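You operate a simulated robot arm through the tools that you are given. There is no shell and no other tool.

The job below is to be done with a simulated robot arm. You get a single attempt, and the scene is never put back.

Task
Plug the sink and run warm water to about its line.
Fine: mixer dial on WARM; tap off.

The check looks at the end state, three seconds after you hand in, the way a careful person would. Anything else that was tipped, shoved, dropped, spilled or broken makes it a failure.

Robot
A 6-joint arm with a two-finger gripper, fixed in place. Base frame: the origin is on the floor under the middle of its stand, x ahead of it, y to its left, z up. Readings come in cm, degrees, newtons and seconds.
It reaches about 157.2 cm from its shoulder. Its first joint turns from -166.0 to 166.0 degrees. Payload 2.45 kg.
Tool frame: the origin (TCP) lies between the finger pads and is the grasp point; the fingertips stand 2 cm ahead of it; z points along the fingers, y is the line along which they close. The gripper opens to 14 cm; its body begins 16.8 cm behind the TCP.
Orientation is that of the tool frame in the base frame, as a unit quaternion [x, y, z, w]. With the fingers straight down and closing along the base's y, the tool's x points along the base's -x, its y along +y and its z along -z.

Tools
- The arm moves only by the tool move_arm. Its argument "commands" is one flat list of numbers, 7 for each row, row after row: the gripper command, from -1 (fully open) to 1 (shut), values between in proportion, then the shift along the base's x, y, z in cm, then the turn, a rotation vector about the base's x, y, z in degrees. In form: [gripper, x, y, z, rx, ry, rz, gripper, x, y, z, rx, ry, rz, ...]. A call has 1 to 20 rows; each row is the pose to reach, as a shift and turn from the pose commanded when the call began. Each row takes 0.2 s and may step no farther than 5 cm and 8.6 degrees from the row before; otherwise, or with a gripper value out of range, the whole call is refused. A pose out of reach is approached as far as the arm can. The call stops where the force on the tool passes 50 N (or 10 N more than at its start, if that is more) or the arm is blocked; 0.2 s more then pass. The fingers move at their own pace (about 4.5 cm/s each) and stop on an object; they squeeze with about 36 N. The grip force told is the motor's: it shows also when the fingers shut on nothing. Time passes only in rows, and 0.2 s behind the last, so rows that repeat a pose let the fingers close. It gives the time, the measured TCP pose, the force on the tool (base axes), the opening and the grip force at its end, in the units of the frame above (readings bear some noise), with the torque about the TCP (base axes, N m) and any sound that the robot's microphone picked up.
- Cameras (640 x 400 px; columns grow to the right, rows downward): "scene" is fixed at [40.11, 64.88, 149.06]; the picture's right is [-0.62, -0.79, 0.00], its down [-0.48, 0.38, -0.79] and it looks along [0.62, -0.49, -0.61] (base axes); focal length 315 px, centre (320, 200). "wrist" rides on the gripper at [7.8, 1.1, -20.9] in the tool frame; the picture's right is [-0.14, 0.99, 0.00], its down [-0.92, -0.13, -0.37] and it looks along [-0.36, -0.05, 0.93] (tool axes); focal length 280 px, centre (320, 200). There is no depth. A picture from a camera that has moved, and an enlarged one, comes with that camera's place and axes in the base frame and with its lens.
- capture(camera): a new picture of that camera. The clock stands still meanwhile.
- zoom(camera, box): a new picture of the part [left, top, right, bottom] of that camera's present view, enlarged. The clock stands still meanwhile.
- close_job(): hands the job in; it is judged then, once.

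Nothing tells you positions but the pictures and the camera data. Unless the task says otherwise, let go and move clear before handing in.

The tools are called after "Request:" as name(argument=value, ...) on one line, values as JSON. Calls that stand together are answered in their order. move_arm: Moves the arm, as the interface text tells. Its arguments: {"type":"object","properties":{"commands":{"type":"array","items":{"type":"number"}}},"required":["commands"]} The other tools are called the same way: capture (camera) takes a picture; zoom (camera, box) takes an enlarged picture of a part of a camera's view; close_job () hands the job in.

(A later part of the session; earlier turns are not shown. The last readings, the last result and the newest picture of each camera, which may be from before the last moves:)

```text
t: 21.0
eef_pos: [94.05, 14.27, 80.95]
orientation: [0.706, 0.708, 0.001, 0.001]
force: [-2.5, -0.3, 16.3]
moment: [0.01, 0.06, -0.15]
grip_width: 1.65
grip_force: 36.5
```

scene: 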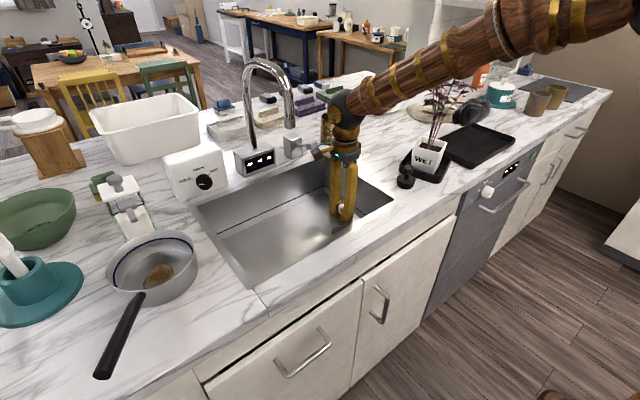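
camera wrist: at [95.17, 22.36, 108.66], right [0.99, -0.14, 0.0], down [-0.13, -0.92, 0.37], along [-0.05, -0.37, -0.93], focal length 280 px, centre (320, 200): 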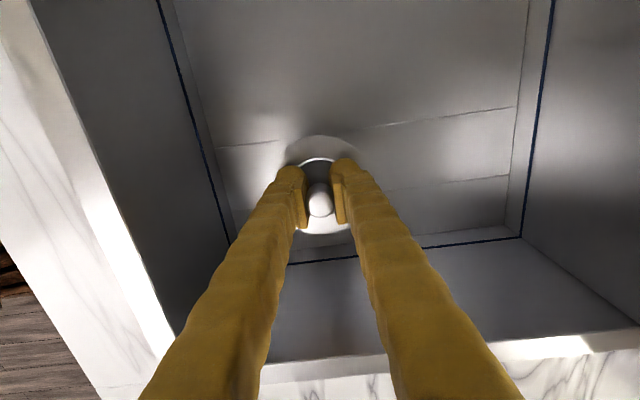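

Contact: 16 N upward, so the stopper is resting. Let me look before releasing.

Request:
zoom(camera="wrist", box=[240, 100, 400, 250])

Request:
zoom(camera="scene", box=[320, 190, 380, 240])

```text
2.67 times, centred on (320, 175) of wrist
camera zoom: at [95.09, 22.29, 101.73], right [0.99, -0.14, 0.0], down [-0.13, -0.92, 0.37], along [-0.05, -0.36, -0.93], focal length 748 px, centre (320, 267)
```

zoom: 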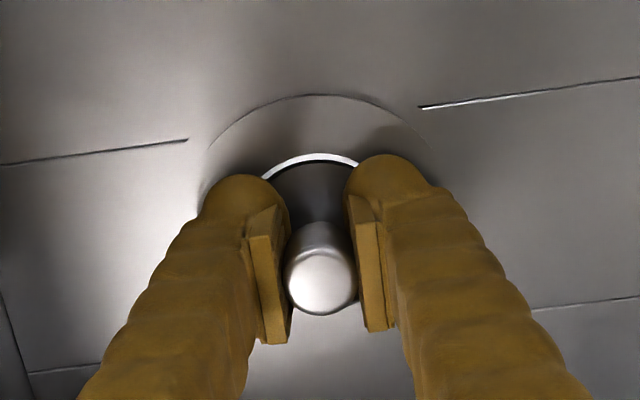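

```text
8.00 times, centred on (350, 215) of scene
camera zoom: at [40.11, 64.88, 149.06], right [-0.62, -0.79, 0.0], down [-0.48, 0.38, -0.79], along [0.62, -0.49, -0.61], focal length 2522 px, centre (80, 80)
```

zoom: 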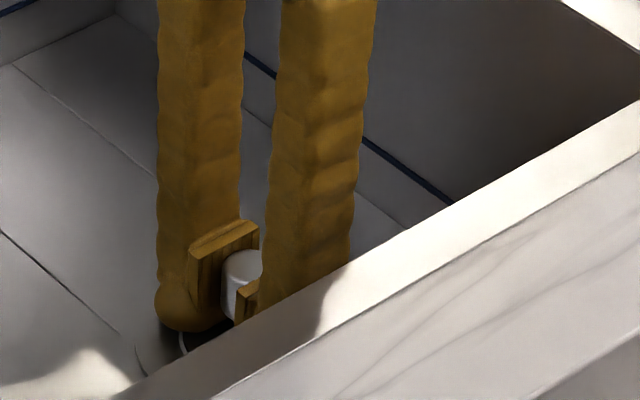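

The flange now looks flush on the sink floor. I'll open to about 5 cm and rise straight up.

Request:
move_arm(commands=[1, 0, 0, 0.15, 0, 0, 0, 0.25, 0, 0, 0.15, 0, 0, 0, 0.25, 0, 0, 0.15, 0, 0, 0, 0.25, 0, 0, 0.15, 0, 0, 0, 0.25, 0, 0, 0.15, 0, 0, 0, 0.25, 0, 0, 0.15, 0, 0, 0])

Request:
capture(camera="wrist")

```text
t: 22.4
eef_pos: [94.08, 14.22, 80.87]
orientation: [0.708, 0.707, 0.0, 0.001]
force: [0.6, 0.6, 9.2]
moment: [-0.01, -0.01, -0.14]
grip_width: 2.22
grip_force: 0.0
```

```text
taken
camera wrist: at [95.11, 22.32, 101.75], right [0.99, -0.14, 0.0], down [-0.13, -0.92, 0.37], along [-0.05, -0.37, -0.93], focal length 280 px, centre (320, 200)
```

wrist: 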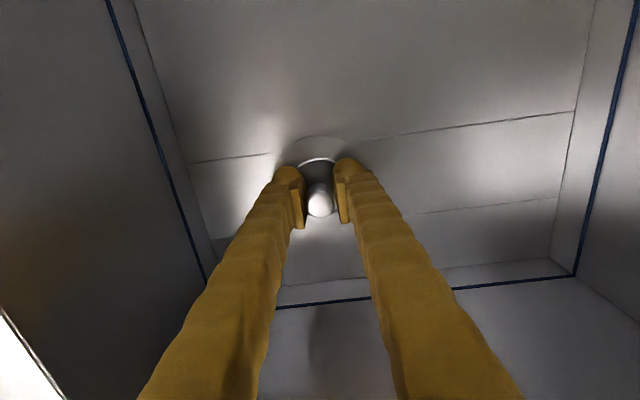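

The fingers opened only to 2.2 cm with 9 N upward, so the fingertips are probably resting on the stopper's dish. I'll raise slightly to free them.

Request:
move_arm(commands=[0.65, 0, 0, 0.2, 0, 0, 0, 0.65, 0, 0, 0.5, 0, 0, 0, 0.65, 0, 0, 0.8, 0, 0, 0, 0.65, 0, 0, 0.8, 0, 0, 0])

Request:
zoom(camera="wrist", box=[240, 100, 400, 250])

```text
t: 23.4
eef_pos: [94.0, 14.33, 81.7]
orientation: [0.707, 0.708, 0.0, 0.0]
force: [-0.5, -0.7, 0.5]
moment: [-0.01, -0.03, 0.0]
grip_width: 2.44
grip_force: 0.1
```

```text
2.67 times, centred on (320, 175) of wrist
camera zoom: at [95.11, 22.34, 102.51], right [0.99, -0.14, 0.0], down [-0.13, -0.92, 0.37], along [-0.05, -0.37, -0.93], focal length 748 px, centre (320, 267)
```

zoom: 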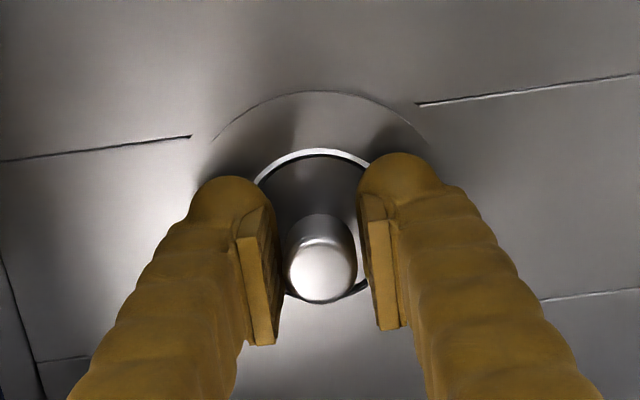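

The fingers are free and the stopper stayed down. I'll open a bit more and rise out.

Request:
move_arm(commands=[0.45, 0, 0, 0.5, 0, 0, 0, 0.25, 0, 0, 1, 0, 0, 0, 0.25, 0, 0, 2.5, 0, 0, 0, 0.25, 0, 0, 5, 0, 0, 0, 0.25, 0, 0, 9, 0, 0, 0, 0.25, 0, 0, 13, 0, 0, 0, 0.25, 0, -2, 17, 0, 0, 0, 0.25, 0, -5, 20, 0, 0, 0, 0.25, 0, -8, 23, 0, 0, 0, 0.25, 0, -8, 23, 0, 0, 0])

Request:
capture(camera="wrist")

Request:
capture(camera="scene")

```text
t: 25.6
eef_pos: [93.7, 6.19, 104.69]
orientation: [0.707, 0.707, 0.0, 0.0]
force: [0.2, -0.4, 0.2]
moment: [-0.01, -0.01, 0.03]
grip_width: 5.23
grip_force: 0.1
```

```text
taken
camera wrist: at [94.7, 14.23, 125.61], right [0.99, -0.14, 0.0], down [-0.13, -0.92, 0.37], along [-0.05, -0.37, -0.93], focal length 280 px, centre (320, 200)
```

wrist: 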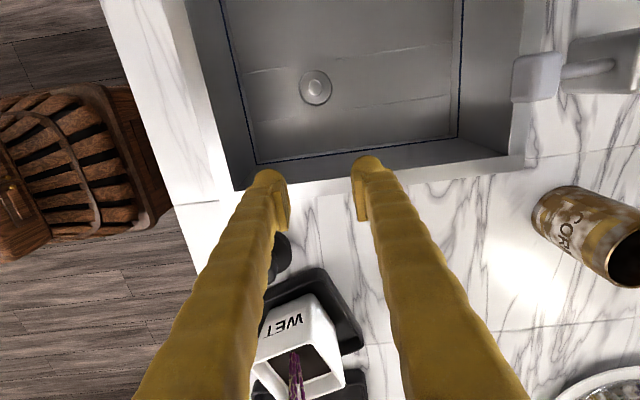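

```text
taken
```

scene: 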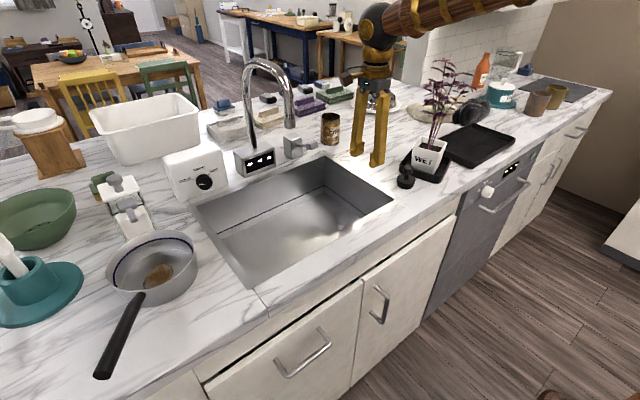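

Request:
zoom(camera="wrist", box=[284, 62, 348, 112])

Request:
zoom(camera="wrist", box=[480, 20, 640, 140])

Request:
zoom(camera="scene", box=[160, 120, 340, 240])

```text
8.00 times, centred on (316, 87) of wrist
camera zoom: at [94.7, 14.23, 125.61], right [0.99, -0.14, 0.0], down [-0.13, -0.92, 0.37], along [-0.05, -0.37, -0.93], focal length 2243 px, centre (352, 1104)
```

zoom: 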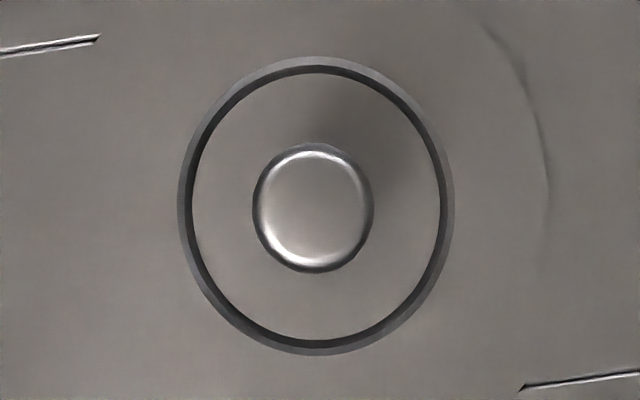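

```text
3.33 times, centred on (560, 80) of wrist
camera zoom: at [94.7, 14.23, 125.61], right [0.99, -0.14, 0.0], down [-0.13, -0.92, 0.37], along [-0.05, -0.37, -0.93], focal length 935 px, centre (-480, 600)
```

zoom: 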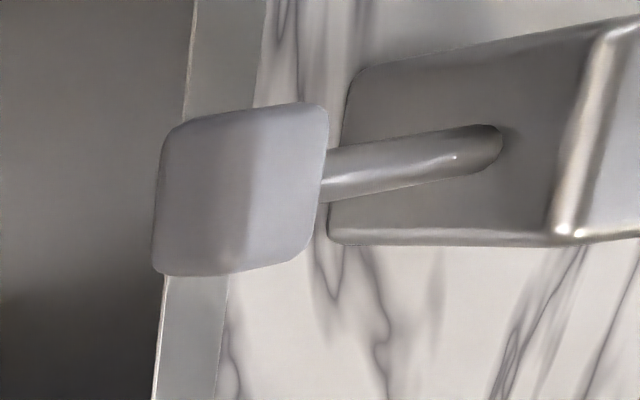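

```text
3.33 times, centred on (250, 180) of scene
camera zoom: at [40.11, 64.88, 149.06], right [-0.62, -0.79, 0.0], down [-0.48, 0.38, -0.79], along [0.62, -0.49, -0.61], focal length 1051 px, centre (553, 267)
```

zoom: 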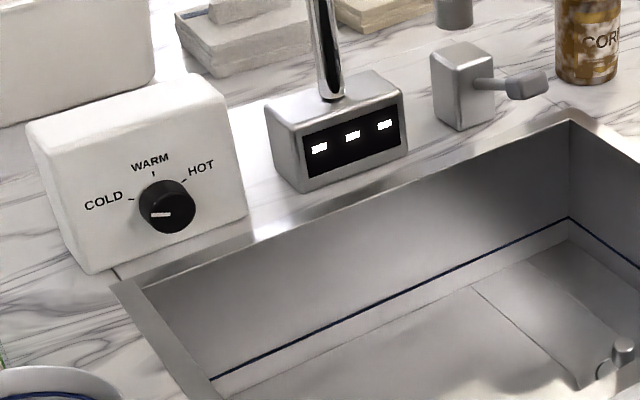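

The stopper sits centred on the drain with its ring and knob visible. Now the dial: I'll bring the arm back to its home heading, away from the spout, before pitching the hand forward to face the dial.

Request:
move_arm(commands=[0.25, -1, 1, 1.5, 0, 0, 8, 0.25, -2, 2, 3, 0, 0, 16, 0.25, -4, 3, 5, 0, 0, 24, 0.25, -6, 4, 7, 0, 0, 32, 0.25, -8, 5, 9, 0, 0, 40, 0.25, -10, 7, 11, 0, 0, 48, 0.25, -12, 9, 13, 0, 0, 56, 0.25, -13, 11, 15, 0, 0, 64, 0.25, -14, 13, 16, 0, 0, 72, 0.25, -14, 14, 16, 0, 0, 80, 0.25, -14, 14, 16, 0, 0, 88, 0.25, -14, 14, 16, 0, 0, 90, 0.25, -14, 14, 16, 0, 0, 90])

Request:
capture(camera="wrist")

```text
t: 28.4
eef_pos: [80.04, 20.24, 120.67]
orientation: [-0.001, 1.0, 0.0, 0.0]
force: [-1.0, 0.7, 0.2]
moment: [0.03, 0.0, 0.02]
grip_width: 5.26
grip_force: 0.1
```

```text
taken
camera wrist: at [72.13, 21.56, 141.61], right [0.14, 0.99, 0.0], down [0.92, -0.13, 0.37], along [0.36, -0.05, -0.93], focal length 280 px, centre (320, 200)
```

wrist: 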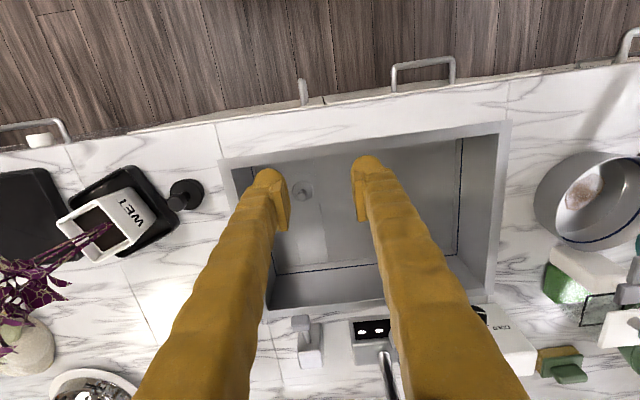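

Next I pitch the hand forward by 60° and swing it toward the dial side (y≈42), staying well back from the box.

Request:
move_arm(commands=[0.25, 0, 3, 0, 0, -7.5, 0, 0.25, 0, 6, 0, 0, -15, 0, 0.25, 1, 9, -1, 0, -22.5, 0, 0.25, 2, 12, -2, 0, -30, 0, 0.25, 3, 15, -4, 0, -37.5, 0, 0.25, 4, 18, -6, 0, -45, 0, 0.25, 6, 21, -8, 0, -52.5, 0, 0.25, 8, 23, -10, 0, -60, 0, 0.25, 8, 23, -10, 0, -60, 0])

Request:
capture(camera="wrist")

Request:
capture(camera="scene")

```text
t: 30.4
eef_pos: [87.76, 43.13, 110.72]
orientation: [-0.001, 0.866, 0.0, 0.5]
force: [-0.3, -0.2, 0.1]
moment: [0.04, 0.01, 0.03]
grip_width: 5.27
grip_force: 0.2
```

```text
taken
camera wrist: at [65.77, 44.51, 114.39], right [0.07, 0.99, 0.12], down [0.14, -0.13, 0.98], along [0.99, -0.05, -0.15], focal length 280 px, centre (320, 200)
```

wrist: 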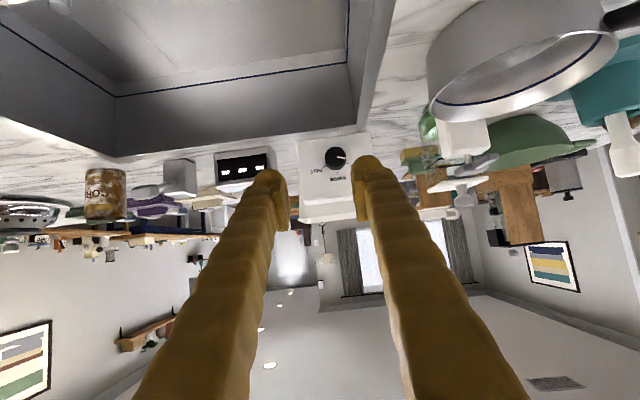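

```text
taken
```

scene: 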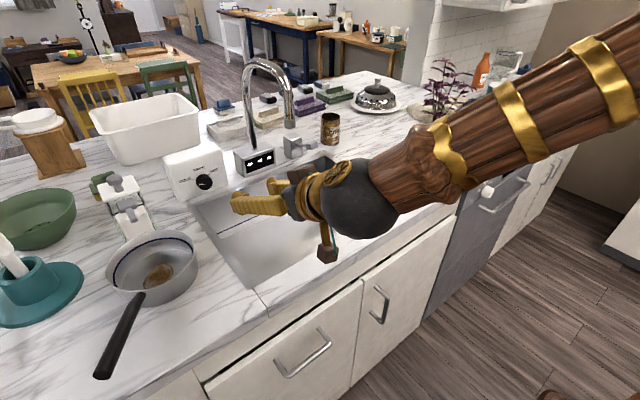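

Request:
zoom(camera="wrist", box=[285, 125, 381, 205])

Request:
zoom(camera="wrist", box=[60, 120, 380, 240])

```text
5.00 times, centred on (333, 165) of wrist
camera zoom: at [65.77, 44.51, 114.39], right [0.07, 0.99, 0.12], down [0.14, -0.13, 0.98], along [0.99, -0.05, -0.15], focal length 1402 px, centre (255, 375)
```

zoom: 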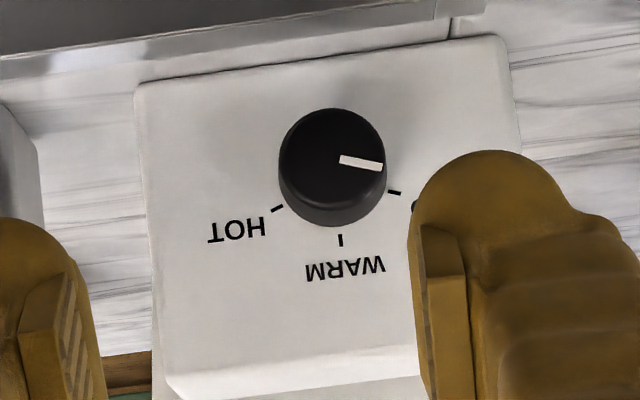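

```text
2.00 times, centred on (220, 180) of wrist
camera zoom: at [65.77, 44.51, 114.39], right [0.07, 0.99, 0.12], down [0.14, -0.13, 0.98], along [0.99, -0.05, -0.15], focal length 561 px, centre (520, 240)
```

zoom: 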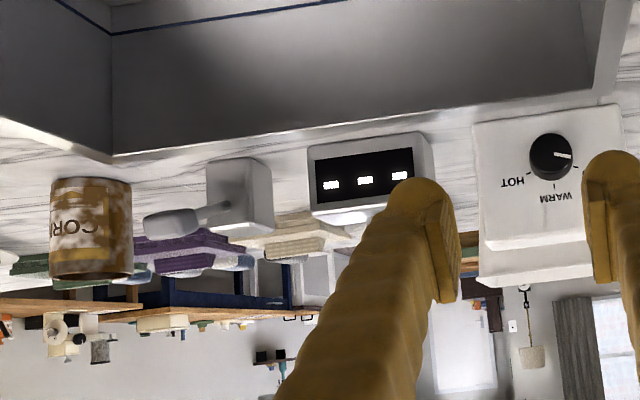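

The dial reads near COLD with the WARM mark about 70° clockwise; I place the knob at about (115.5, 45.7, 99). I'll level the hand to 20° below horizontal and come closer for an exact fix.

Request:
move_arm(commands=[0.25, 2, 0.6, -2, 0, -2.5, 0, 0.25, 5, 1.2, -4, 0, -5, 0, 0.25, 8, 1.8, -6, 0, -7.5, 0, 0.25, 11, 2.3, -8, 0, -10, 0, 0.25, 14, 2.3, -9.5, 0, -10, 0, 0.25, 14, 2.3, -9.5, 0, -10, 0])

Request:
capture(camera="wrist")

Request:
capture(camera="scene")

```text
t: 31.8
eef_pos: [102.1, 45.61, 101.06]
orientation: [0.0, 0.819, 0.0, 0.574]
force: [-0.8, -0.1, 0.0]
moment: [0.0, 0.04, 0.01]
grip_width: 5.26
grip_force: 0.0
```

```text
taken
camera wrist: at [79.71, 46.94, 100.85], right [0.05, 0.99, 0.13], down [-0.03, -0.13, 0.99], along [1.0, -0.05, 0.03], focal length 280 px, centre (320, 200)
```

wrist: 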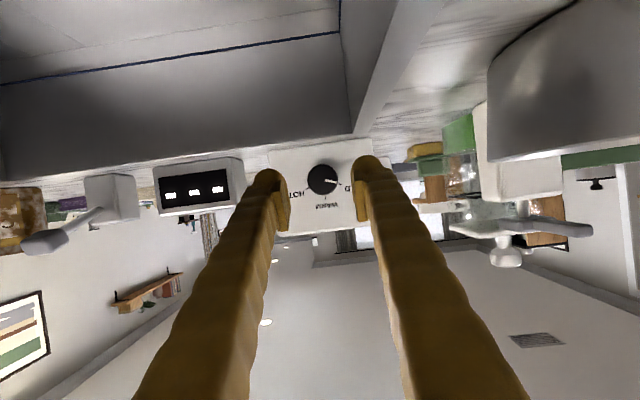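

```text
taken
```

scene: 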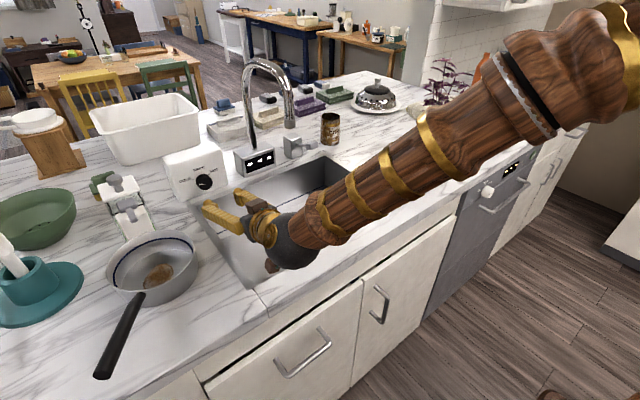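

Request:
zoom(camera="wrist", box=[268, 130, 380, 230])

Request:
zoom(camera="scene", box=[180, 150, 340, 280])

```text
4.00 times, centred on (324, 180) of wrist
camera zoom: at [79.71, 46.94, 100.85], right [0.05, 0.99, 0.13], down [-0.03, -0.13, 0.99], along [1.0, -0.05, 0.03], focal length 1122 px, centre (304, 280)
```

zoom: 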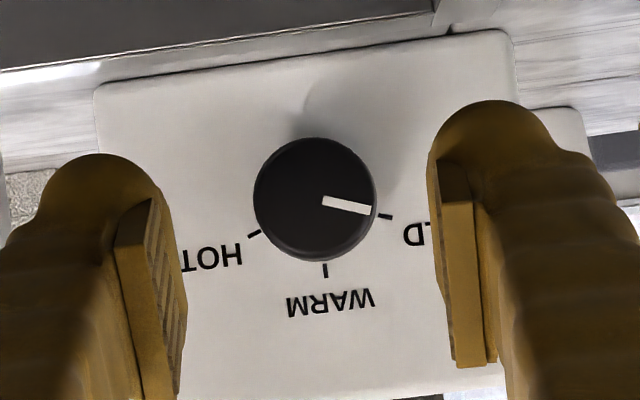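

```text
3.08 times, centred on (260, 215) of scene
camera zoom: at [40.11, 64.88, 149.06], right [-0.62, -0.79, 0.0], down [-0.48, 0.38, -0.79], along [0.62, -0.49, -0.61], focal length 970 px, centre (505, 154)
```

zoom: 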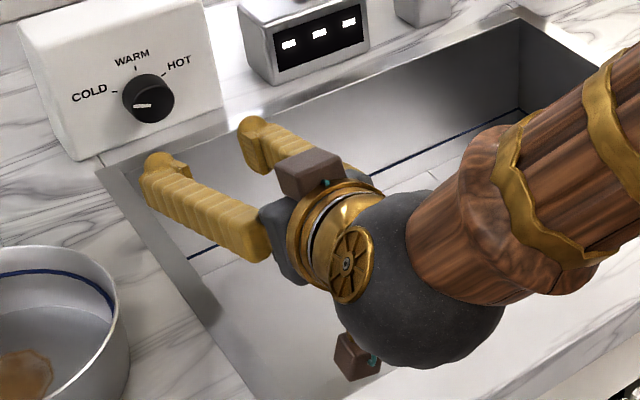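

The dial axis is level in y with the gripper and about 1.9 cm below it. I'll drop to axis height, roll the hand -20° about x, and advance most of the way.

Request:
move_arm(commands=[0.15, 0, 0, -0.6, -7, 0, 0, 0.15, 0, 0, -1.2, -14, 0, 0, 0.15, 0, 0, -1.87, -20, 0, 0, 0.15, 3, 0, -1.87, -20, 0, 0, 0.15, 6, 0, -1.87, -20, 0, 0, 0.15, 9, 0, -1.87, -20, 0, 0, 0.15, 9, 0, -1.87, -20, 0, 0])

Request:
capture(camera="wrist")

Request:
zoom(camera="scene", box=[150, 130, 310, 260])

```text
t: 33.4
eef_pos: [111.19, 45.87, 99.35]
orientation: [-0.1, 0.807, -0.142, 0.565]
force: [0.4, 0.1, 0.8]
moment: [0.04, 0.01, 0.01]
grip_width: 5.95
grip_force: 0.1
```

```text
taken
camera wrist: at [88.82, 46.96, 98.77], right [0.05, 0.97, -0.22], down [-0.03, 0.22, 0.98], along [1.0, -0.04, 0.04], focal length 280 px, centre (320, 200)
```

wrist: 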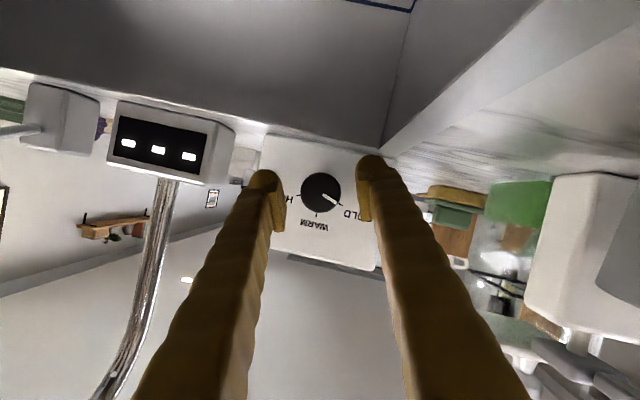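

```text
3.08 times, centred on (230, 195) of scene
camera zoom: at [40.11, 64.88, 149.06], right [-0.62, -0.79, 0.0], down [-0.48, 0.38, -0.79], along [0.62, -0.49, -0.61], focal length 970 px, centre (597, 215)
```

zoom: 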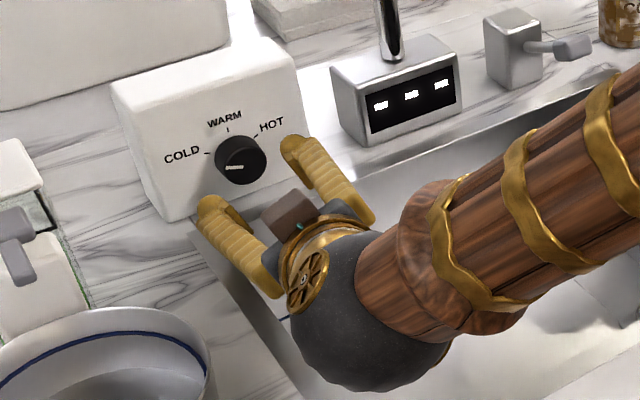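

Request:
zoom(camera="wrist", box=[250, 140, 390, 260])

```text
3.33 times, centred on (320, 200) of wrist
camera zoom: at [88.82, 46.96, 98.77], right [0.05, 0.97, -0.22], down [-0.03, 0.22, 0.98], along [1.0, -0.04, 0.04], focal length 935 px, centre (320, 200)
```

zoom: 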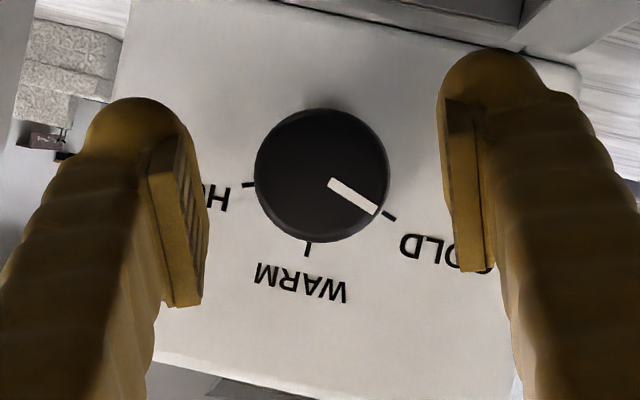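

The knob front is about 3.9 cm ahead of the grasp point. I'll correct 2 mm in y and z, advance 3 cm and look again.

Request:
move_arm(commands=[0.15, 0.5, -0.2, -0.2, 0, 0, 0, 0.15, 2, -0.2, -0.2, 0, 0, 0, 0.15, 3, -0.2, -0.2, 0, 0, 0, 0.15, 3, -0.2, -0.2, 0, 0, 0])

Request:
capture(camera="wrist")

Request:
zoom(camera="scene", box=[164, 140, 264, 220])

```text
t: 34.4
eef_pos: [113.87, 45.45, 98.96]
orientation: [-0.1, 0.807, -0.142, 0.565]
force: [0.3, 0.2, -0.6]
moment: [-0.01, 0.02, 0.0]
grip_width: 5.96
grip_force: 0.1
```

```text
taken
camera wrist: at [91.57, 46.61, 98.46], right [0.05, 0.97, -0.22], down [-0.03, 0.22, 0.98], along [1.0, -0.04, 0.04], focal length 280 px, centre (320, 200)
```

wrist: 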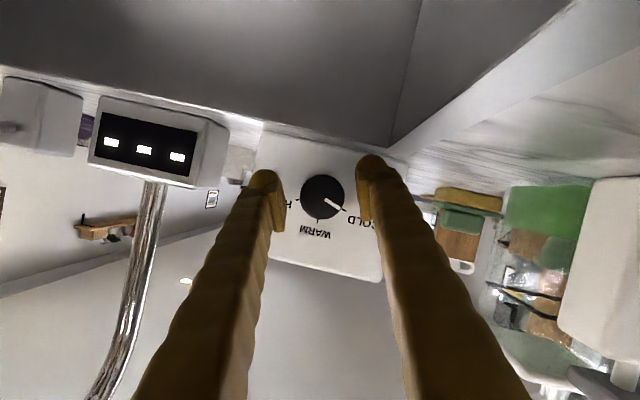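

```text
5.00 times, centred on (214, 180) of scene
camera zoom: at [40.11, 64.88, 149.06], right [-0.62, -0.79, 0.0], down [-0.48, 0.38, -0.79], along [0.62, -0.49, -0.61], focal length 1576 px, centre (850, 300)
```

zoom: 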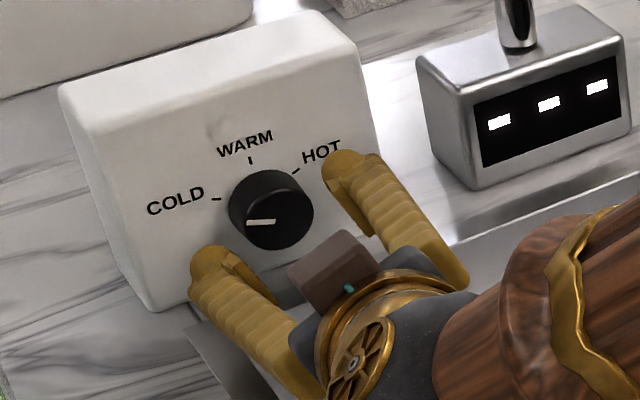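

Request:
move_arm(commands=[0.15, 0.4, 0, 0, 0, 0, 0, 0.15, 0.8, 0, 0, 0, 0, 0, 0.15, 0.8, 0, 0, 0, 0, 0])

Request:
zoom(camera="wrist", box=[250, 140, 390, 260])

Request:
zoom(camera="scene", box=[164, 140, 264, 220])

```text
t: 35.2
eef_pos: [114.91, 45.44, 98.97]
orientation: [-0.1, 0.807, -0.143, 0.565]
force: [0.6, -0.3, 0.4]
moment: [0.0, 0.0, 0.0]
grip_width: 5.97
grip_force: 0.1
```

```text
3.33 times, centred on (320, 200) of wrist
camera zoom: at [92.48, 46.56, 98.45], right [0.05, 0.97, -0.22], down [-0.03, 0.22, 0.98], along [1.0, -0.04, 0.04], focal length 935 px, centre (320, 200)
```

zoom: 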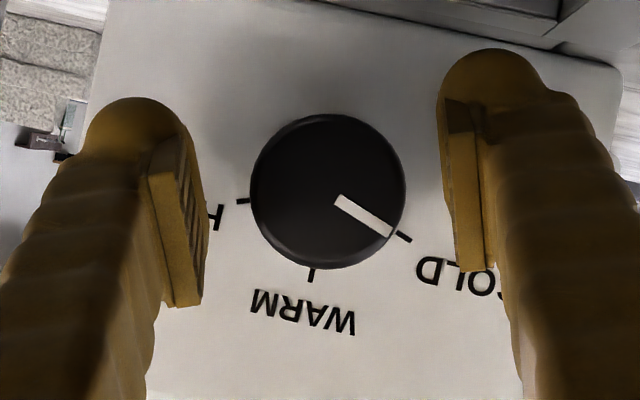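

```text
5.00 times, centred on (214, 180) of scene
camera zoom: at [40.11, 64.88, 149.06], right [-0.62, -0.79, 0.0], down [-0.48, 0.38, -0.79], along [0.62, -0.49, -0.61], focal length 1576 px, centre (850, 300)
```

zoom: 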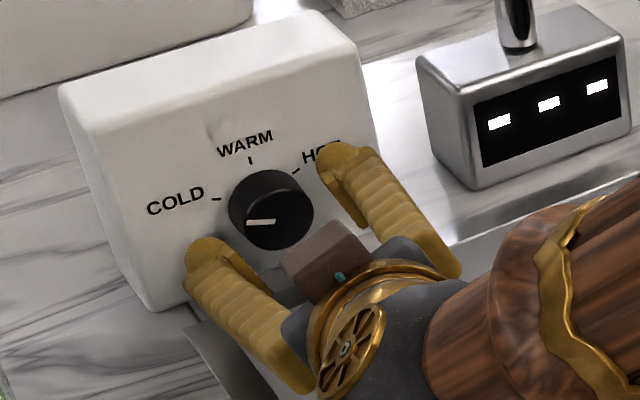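

Request:
move_arm(commands=[0.15, 0.3, 0.1, 0, 0, 0, 0, 0.15, 0.6, 0.1, 0, 0, 0, 0, 0.15, 0.6, 0.1, 0, 0, 0, 0])

Request:
zoom(camera="scene", box=[174, 150, 244, 206])

```text
t: 36.0
eef_pos: [115.4, 45.5, 99.01]
orientation: [-0.1, 0.807, -0.142, 0.565]
force: [-0.1, -0.7, 0.4]
moment: [-0.01, -0.01, -0.05]
grip_width: 5.94
grip_force: 0.1
```

```text
7.14 times, centred on (209, 178) of scene
camera zoom: at [40.11, 64.88, 149.06], right [-0.62, -0.79, 0.0], down [-0.48, 0.38, -0.79], along [0.62, -0.49, -0.61], focal length 2252 px, centre (1113, 357)
```

zoom: 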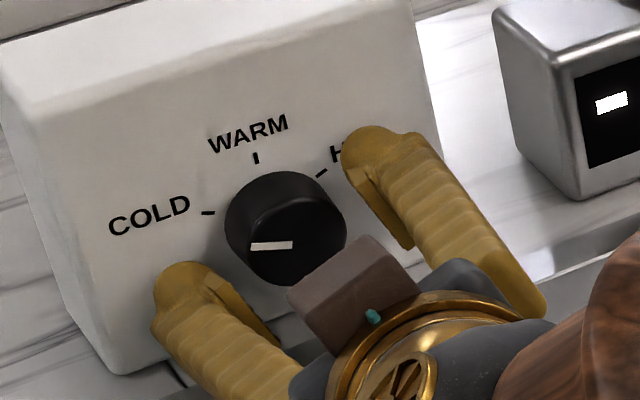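

Request:
move_arm(commands=[0.15, 0.3, 0, 0, 0, 0, 0, 0.15, 0.6, 0, 0, 0, 0, 0, 0.15, 0.6, 0, 0, 0, 0, 0])

Request:
zoom(camera="wrist", box=[250, 140, 390, 260])

Request:
zoom(camera="scene", box=[174, 150, 244, 206])

```text
t: 36.8
eef_pos: [115.95, 45.48, 99.08]
orientation: [-0.1, 0.807, -0.142, 0.565]
force: [0.2, 0.3, -0.5]
moment: [0.01, 0.0, 0.0]
grip_width: 5.94
grip_force: 0.0
```

```text
3.33 times, centred on (320, 200) of wrist
camera zoom: at [93.62, 46.66, 98.52], right [0.05, 0.97, -0.22], down [-0.03, 0.22, 0.98], along [1.0, -0.04, 0.04], focal length 935 px, centre (320, 200)
```

zoom: 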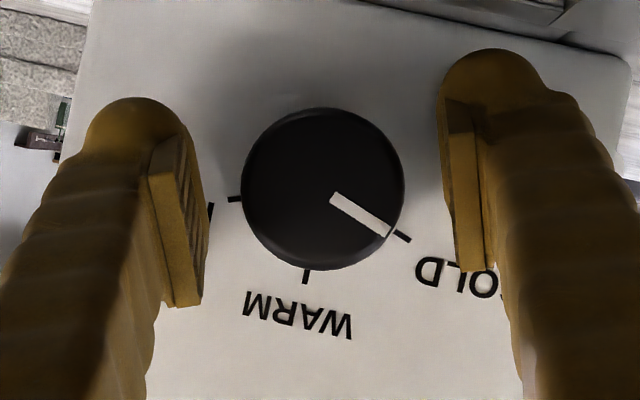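

```text
7.14 times, centred on (209, 178) of scene
camera zoom: at [40.11, 64.88, 149.06], right [-0.62, -0.79, 0.0], down [-0.48, 0.38, -0.79], along [0.62, -0.49, -0.61], focal length 2252 px, centre (1113, 357)
```

zoom: 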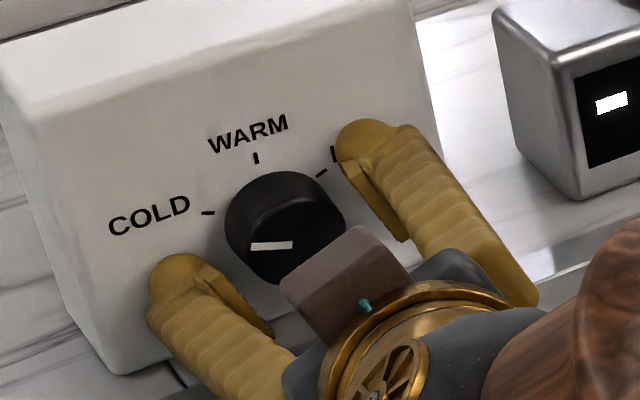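

Request:
move_arm(commands=[0.15, 0.2, 0, 0, 0, 0, 0, 0.15, 0.4, 0, 0, 0, 0, 0, 0.15, 0.4, 0, 0, 0, 0, 0])

```text
t: 37.6
eef_pos: [116.22, 45.59, 99.01]
orientation: [-0.1, 0.807, -0.142, 0.565]
force: [1.0, -0.4, -0.7]
moment: [0.02, 0.0, 0.01]
grip_width: 5.97
grip_force: 0.1
```

Request:
move_arm(commands=[0.15, 0.2, 0, 0, 0, 0, 0, 0.15, 0.4, 0, 0, 0, 0, 0, 0.15, 0.4, 0, 0, 0, 0, 0])

Request:
zoom(camera="wrist", box=[250, 140, 390, 260])

Request:
zoom(camera="scene", box=[174, 150, 244, 206])

```text
t: 38.4
eef_pos: [116.8, 45.53, 99.19]
orientation: [-0.101, 0.807, -0.142, 0.565]
force: [0.0, 0.7, 0.7]
moment: [0.03, 0.02, 0.01]
grip_width: 5.95
grip_force: 0.0
```

```text
3.33 times, centred on (320, 200) of wrist
camera zoom: at [94.37, 46.71, 98.55], right [0.05, 0.97, -0.22], down [-0.03, 0.22, 0.98], along [1.0, -0.04, 0.04], focal length 935 px, centre (320, 200)
```

zoom: 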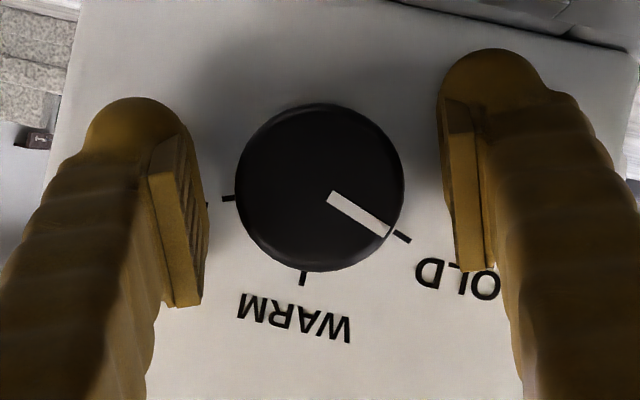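

```text
7.14 times, centred on (209, 178) of scene
camera zoom: at [40.11, 64.88, 149.06], right [-0.62, -0.79, 0.0], down [-0.48, 0.38, -0.79], along [0.62, -0.49, -0.61], focal length 2252 px, centre (1113, 357)
```

zoom: 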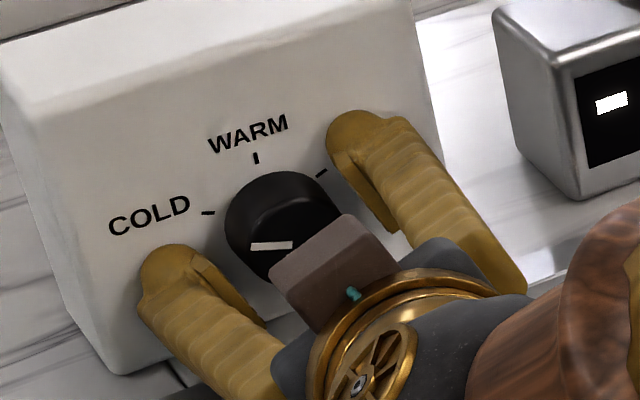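

Request:
move_arm(commands=[0.15, 0.2, 0, 0, 0, 0, 0, 0.15, 0.4, 0, 0, 0, 0, 0, 0.15, 0.4, 0, 0, 0, 0, 0])

```text
t: 38.9
eef_pos: [116.71, 45.45, 99.15]
orientation: [-0.1, 0.807, -0.142, 0.564]
force: [-23.3, -5.1, 3.9]
moment: [0.09, -0.27, -0.04]
grip_width: 5.96
grip_force: 0.1
stopped in row 2: the force on the tool passed its limit at 64 N (the readings are from after the stop); the commanded pose is now the measured one
```

The fingertips touched the face (the call stopped itself). I'll back off 4 mm and check that the box hasn't moved.

Request:
move_arm(commands=[0.15, -0.4, 0, 0, 0, 0, 0, 0.15, -0.4, 0, 0, 0, 0, 0])

Request:
zoom(camera="wrist", box=[250, 140, 390, 260])

Request:
zoom(camera="scene", box=[164, 130, 264, 210])

```text
t: 39.5
eef_pos: [116.57, 45.57, 99.08]
orientation: [-0.1, 0.807, -0.143, 0.564]
force: [0.8, 0.2, 0.0]
moment: [-0.03, -0.02, 0.0]
grip_width: 5.95
grip_force: 0.1
```

```text
3.33 times, centred on (320, 200) of wrist
camera zoom: at [94.17, 46.73, 98.56], right [0.05, 0.97, -0.22], down [-0.03, 0.22, 0.98], along [1.0, -0.04, 0.04], focal length 935 px, centre (320, 200)
```

zoom: 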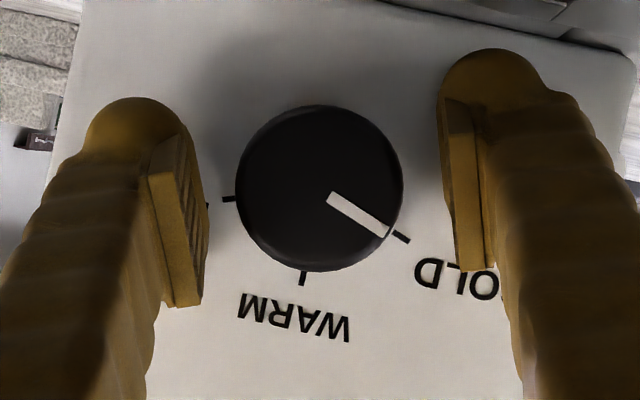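

```text
5.00 times, centred on (214, 170) of scene
camera zoom: at [40.11, 64.88, 149.06], right [-0.62, -0.79, 0.0], down [-0.48, 0.38, -0.79], along [0.62, -0.49, -0.61], focal length 1576 px, centre (850, 350)
```

zoom: 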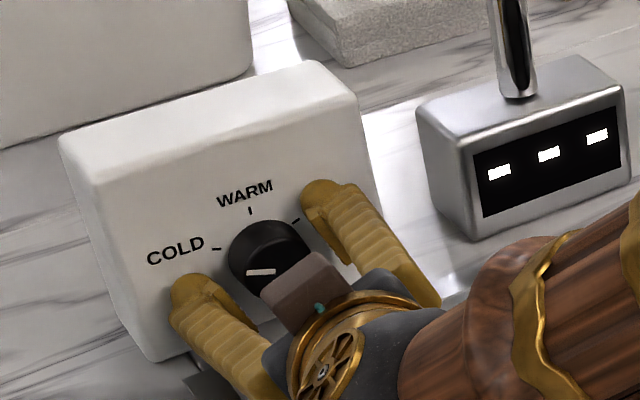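

The box is in place and the knob is centred between the pads. Closing on it now.

Request:
move_arm(commands=[1, 0, 0, 0, 0, 0, 0, 1, 0, 0, 0, 0, 0, 0, 1, 0, 0, 0, 0, 0, 0, 1, 0, 0, 0, 0, 0, 0])

Request:
zoom(camera="wrist", box=[250, 140, 390, 260])

```text
t: 40.5
eef_pos: [116.47, 45.51, 99.15]
orientation: [-0.1, 0.807, -0.142, 0.564]
force: [-1.5, -7.1, 2.0]
moment: [0.03, 0.01, -0.07]
grip_width: 3.94
grip_force: 44.2
```

```text
3.33 times, centred on (320, 200) of wrist
camera zoom: at [94.17, 46.71, 98.57], right [0.05, 0.97, -0.22], down [-0.03, 0.22, 0.98], along [1.0, -0.04, 0.04], focal length 935 px, centre (320, 200)
```

zoom: 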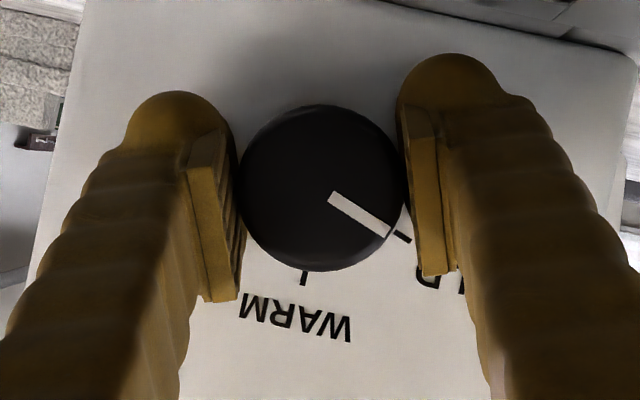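

Gripped at 3.9 cm. Now I'll roll the hand +40° about x, turning the pointer from COLD up toward WARM.

Request:
move_arm(commands=[1, 0, 0, 0, 6, 0, 0, 1, 0, 0, 0, 12, 0, 0, 1, 0, 0, 0, 18, 0, 0, 1, 0, 0, 0, 24, 0, 0, 1, 0, 0, 0, 30, 0, 0, 1, 0, 0, 0, 36, 0, 0, 1, 0, 0, 0, 40, 0, 0, 1, 0, 0, 0, 40, 0, 0])

Request:
zoom(camera="wrist", box=[250, 140, 390, 260])

Request:
zoom(camera="scene", box=[164, 130, 264, 210])

```text
t: 42.3
eef_pos: [116.33, 45.53, 99.14]
orientation: [0.1, 0.807, 0.141, 0.565]
force: [22.9, 6.0, 5.7]
moment: [0.0, 0.02, 0.07]
grip_width: 3.94
grip_force: 45.0
```

```text
3.33 times, centred on (320, 200) of wrist
camera zoom: at [94.09, 46.86, 99.3], right [0.05, 0.89, 0.46], down [-0.03, -0.46, 0.89], along [1.0, -0.05, 0.01], focal length 935 px, centre (320, 200)
```

zoom: 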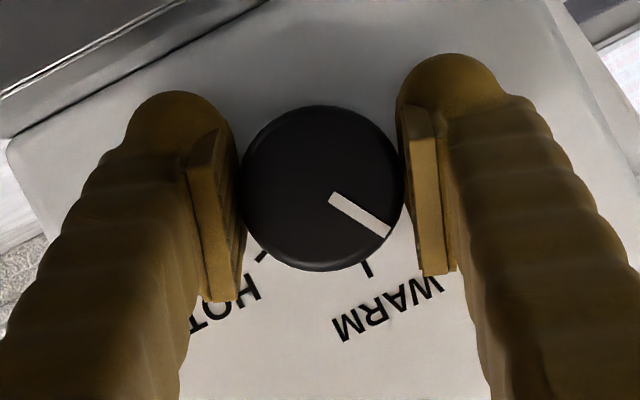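

```text
5.00 times, centred on (214, 170) of scene
camera zoom: at [40.11, 64.88, 149.06], right [-0.62, -0.79, 0.0], down [-0.48, 0.38, -0.79], along [0.62, -0.49, -0.61], focal length 1576 px, centre (850, 350)
```

zoom: 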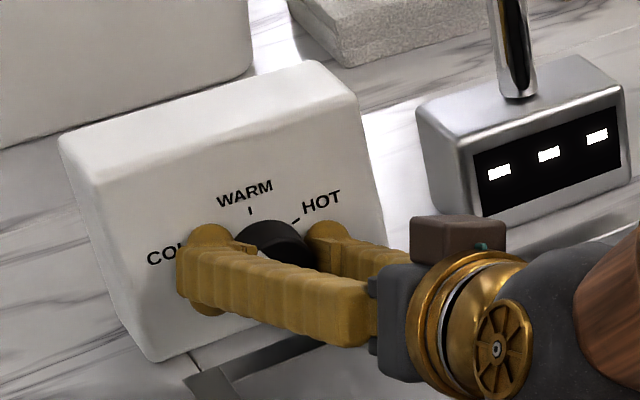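

The knob turns with the hand; about 26° remain to the WARM mark. I'll open, roll back, and re-grip for the second stroke.

Request:
move_arm(commands=[0.15, 0, 0, 0, 0, 0, 0, 0.15, 0, 0, 0, 0, 0, 0, 0.15, 0, 0, 0, 0, 0, 0, 0.15, 0, 0, 0, -8, 0, 0, 0.15, 0, 0, 0, -16, 0, 0, 0.15, 0, 0, 0, -24, 0, 0, 0.15, 0, 0, 0, -32, 0, 0, 0.15, 0, 0, 0, -32, 0, 0])

Request:
zoom(camera="wrist", box=[250, 140, 390, 260])

```text
t: 44.1
eef_pos: [116.36, 45.59, 99.04]
orientation: [-0.06, 0.815, -0.086, 0.57]
force: [-0.5, 0.8, 0.3]
moment: [-0.03, -0.04, -0.03]
grip_width: 5.96
grip_force: 0.0
```

```text
3.33 times, centred on (320, 200) of wrist
camera zoom: at [94.06, 46.82, 98.7], right [0.05, 1.0, -0.08], down [-0.03, 0.08, 1.0], along [1.0, -0.04, 0.03], focal length 935 px, centre (320, 200)
```

zoom: 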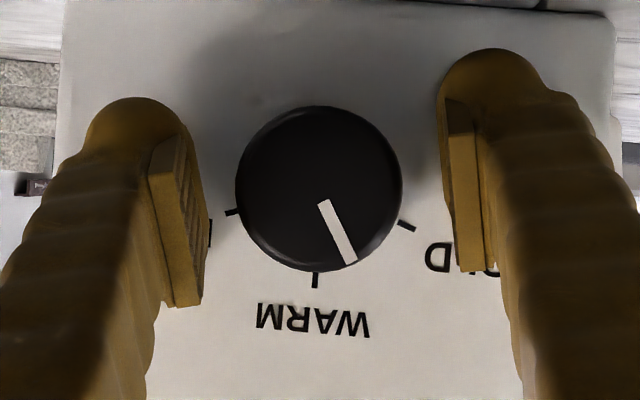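

The pointer is about 29–30° short of WARM. I'll grip again and turn +30°.

Request:
move_arm(commands=[1, 0, 0, 0, 0, 0, 0, 1, 0, 0, 0, 0, 0, 0, 1, 0, 0, 0, 0, 0, 0, 1, 0, 0, 0, 0, 0, 0, 1, 0, 0, 0, 6, 0, 0, 1, 0, 0, 0, 12, 0, 0, 1, 0, 0, 0, 18, 0, 0, 1, 0, 0, 0, 24, 0, 0, 1, 0, 0, 0, 30, 0, 0, 1, 0, 0, 0, 30, 0, 0])

Request:
zoom(camera="wrist", box=[250, 140, 390, 260])

```text
t: 46.3
eef_pos: [116.36, 45.7, 99.19]
orientation: [0.09, 0.81, 0.128, 0.566]
force: [-17.3, -7.1, 3.4]
moment: [-0.04, 0.09, 0.02]
grip_width: 3.91
grip_force: 44.8
```

```text
3.33 times, centred on (320, 200) of wrist
camera zoom: at [94.09, 46.86, 99.26], right [0.05, 0.9, 0.43], down [-0.03, -0.43, 0.9], along [1.0, -0.05, 0.01], focal length 935 px, centre (320, 200)
```

zoom: 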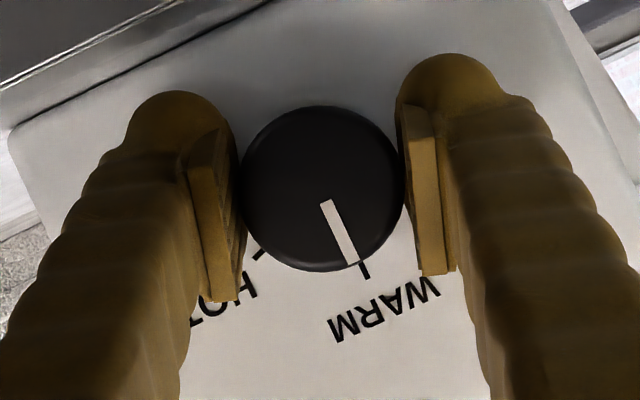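

The pointer is now within about 3° of WARM; I'll add 3° while still gripped.

Request:
move_arm(commands=[1, 0, 0, 0, 1.5, 0, 0, 1, 0, 0, 0, 3, 0, 0, 1, 0, 0, 0, 3, 0, 0])

Request:
zoom(camera="wrist", box=[250, 140, 390, 260])

```text
t: 47.1
eef_pos: [116.49, 45.6, 99.07]
orientation: [0.104, 0.806, 0.149, 0.563]
force: [-16.3, 3.8, -1.3]
moment: [-0.04, -0.07, 0.14]
grip_width: 3.94
grip_force: 45.0
```

```text
3.33 times, centred on (320, 200) of wrist
camera zoom: at [94.09, 46.84, 99.32], right [0.05, 0.88, 0.47], down [-0.03, -0.47, 0.88], along [1.0, -0.05, 0.0], focal length 935 px, centre (320, 200)
```

zoom: 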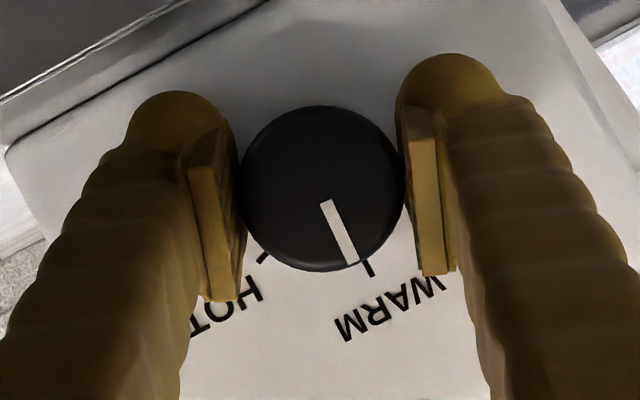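

I misread the sign: the pointer has passed the WARM mark by about 5°. I'll turn back 5° while gripped.

Request:
move_arm(commands=[1, 0, 0, 0, -2.5, 0, 0, 1, 0, 0, 0, -5, 0, 0, 1, 0, 0, 0, -5, 0, 0])

Request:
zoom(camera="wrist", box=[250, 140, 390, 260])

```text
t: 47.9
eef_pos: [116.42, 45.55, 99.03]
orientation: [0.078, 0.812, 0.115, 0.567]
force: [-17.9, 10.1, 2.6]
moment: [0.02, -0.05, 0.22]
grip_width: 3.9
grip_force: 44.8
```

```text
3.33 times, centred on (320, 200) of wrist
camera zoom: at [94.1, 46.85, 99.21], right [0.05, 0.92, 0.4], down [-0.03, -0.4, 0.92], along [1.0, -0.05, 0.01], focal length 935 px, centre (320, 200)
```

zoom: 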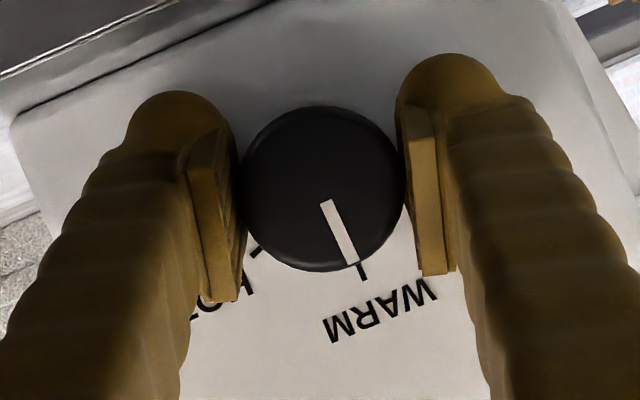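

The pointer now lines up with the WARM tick. I'll open and back straight out.

Request:
move_arm(commands=[0.15, 0, 0, 0, 0, 0, 0, 0.15, 0, 0, 0, 0, 0, 0, 0.15, 0, 0, 0, 0, 0, 0, 0.15, -1, 0, 0, 0, 0, 0, 0.15, -3, 0, 0, 0, 0, 0, 0.15, -6, 0, 0, 0, 0, 0, 0.15, -10, 0, 1, 0, 0, 0, 0.15, -10, 0, 1, 0, 0, 0])

Request:
zoom(camera="wrist", box=[250, 130, 390, 250])

Request:
zoom(camera="scene", box=[164, 130, 264, 210])

```text
t: 49.7
eef_pos: [106.37, 45.49, 100.09]
orientation: [0.079, 0.812, 0.115, 0.567]
force: [0.5, -0.7, 0.0]
moment: [0.01, 0.04, 0.01]
grip_width: 5.93
grip_force: 0.0
```

```text
3.33 times, centred on (320, 190) of wrist
camera zoom: at [83.99, 46.84, 100.16], right [0.05, 0.92, 0.4], down [-0.03, -0.4, 0.92], along [1.0, -0.05, 0.01], focal length 935 px, centre (320, 233)
```

zoom: 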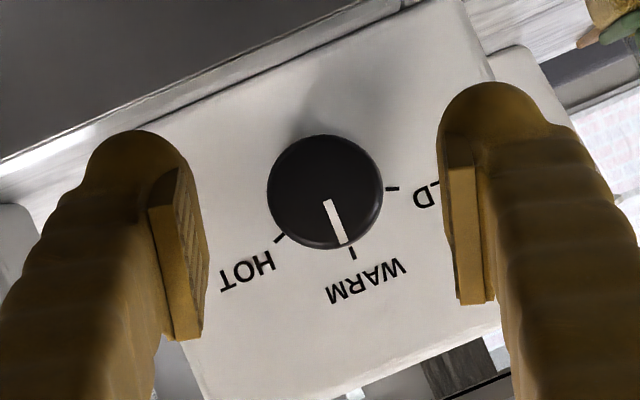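

```text
5.00 times, centred on (214, 170) of scene
camera zoom: at [40.11, 64.88, 149.06], right [-0.62, -0.79, 0.0], down [-0.48, 0.38, -0.79], along [0.62, -0.49, -0.61], focal length 1576 px, centre (850, 350)
```

zoom: 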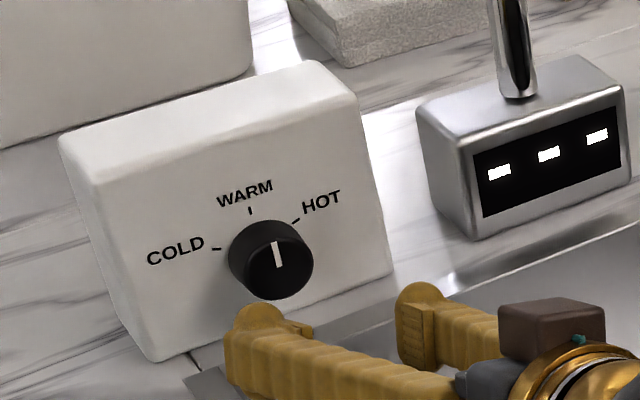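

The pointer sits on WARM as seen from both cameras. Next is the lever on its block (paddle about (111.4, 12.5, 102)). I'll back away and return the hand to pointing straight down.

Request:
move_arm(commands=[0.15, -4, 0, 1, -8, 0, 0, 0.15, -8, -1, 3, -16, 0, 0, 0.15, -12, -2, 6, -16, 0, 0, 0.15, -15, -4, 10, -16, 0, 0, 0.15, -18, -6, 13, -16, 0, 0, 0.15, -18, -6, 13, -16, 0, 0])

Request:
capture(camera="scene")

```text
refused: row 3 steps farther than a row can; nothing moved
```

```text
taken
```

scene: 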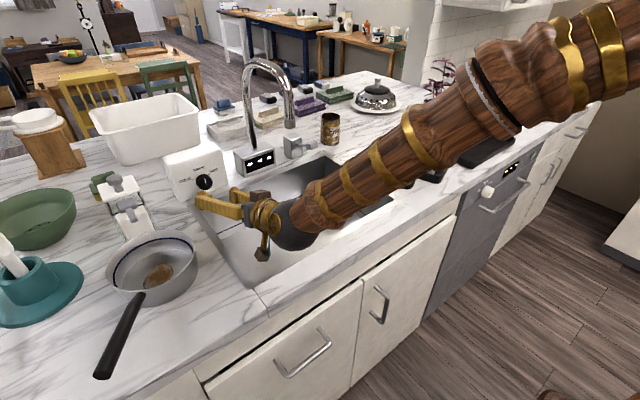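

One row stepped slightly too far, so nothing moved; I'll resend with smaller steps. The scene is otherwise unchanged.

Request:
move_arm(commands=[0.15, -3, 0, 1, -8, 0, 0, 0.15, -6, -1, 3, -16, 0, 0, 0.15, -9, -2, 5.5, -16, 0, 0, 0.15, -12, -3.5, 8, -16, 0, 0, 0.15, -15, -5, 10.5, -16, 0, 0, 0.15, -18, -6, 13, -16, 0, 0, 0.15, -18, -6, 13, -16, 0, 0])

```text
t: 51.3
eef_pos: [88.06, 39.49, 113.04]
orientation: [0.0, 0.82, 0.0, 0.573]
force: [0.7, -0.2, 0.8]
moment: [0.02, 0.02, 0.01]
grip_width: 5.96
grip_force: 0.0
```

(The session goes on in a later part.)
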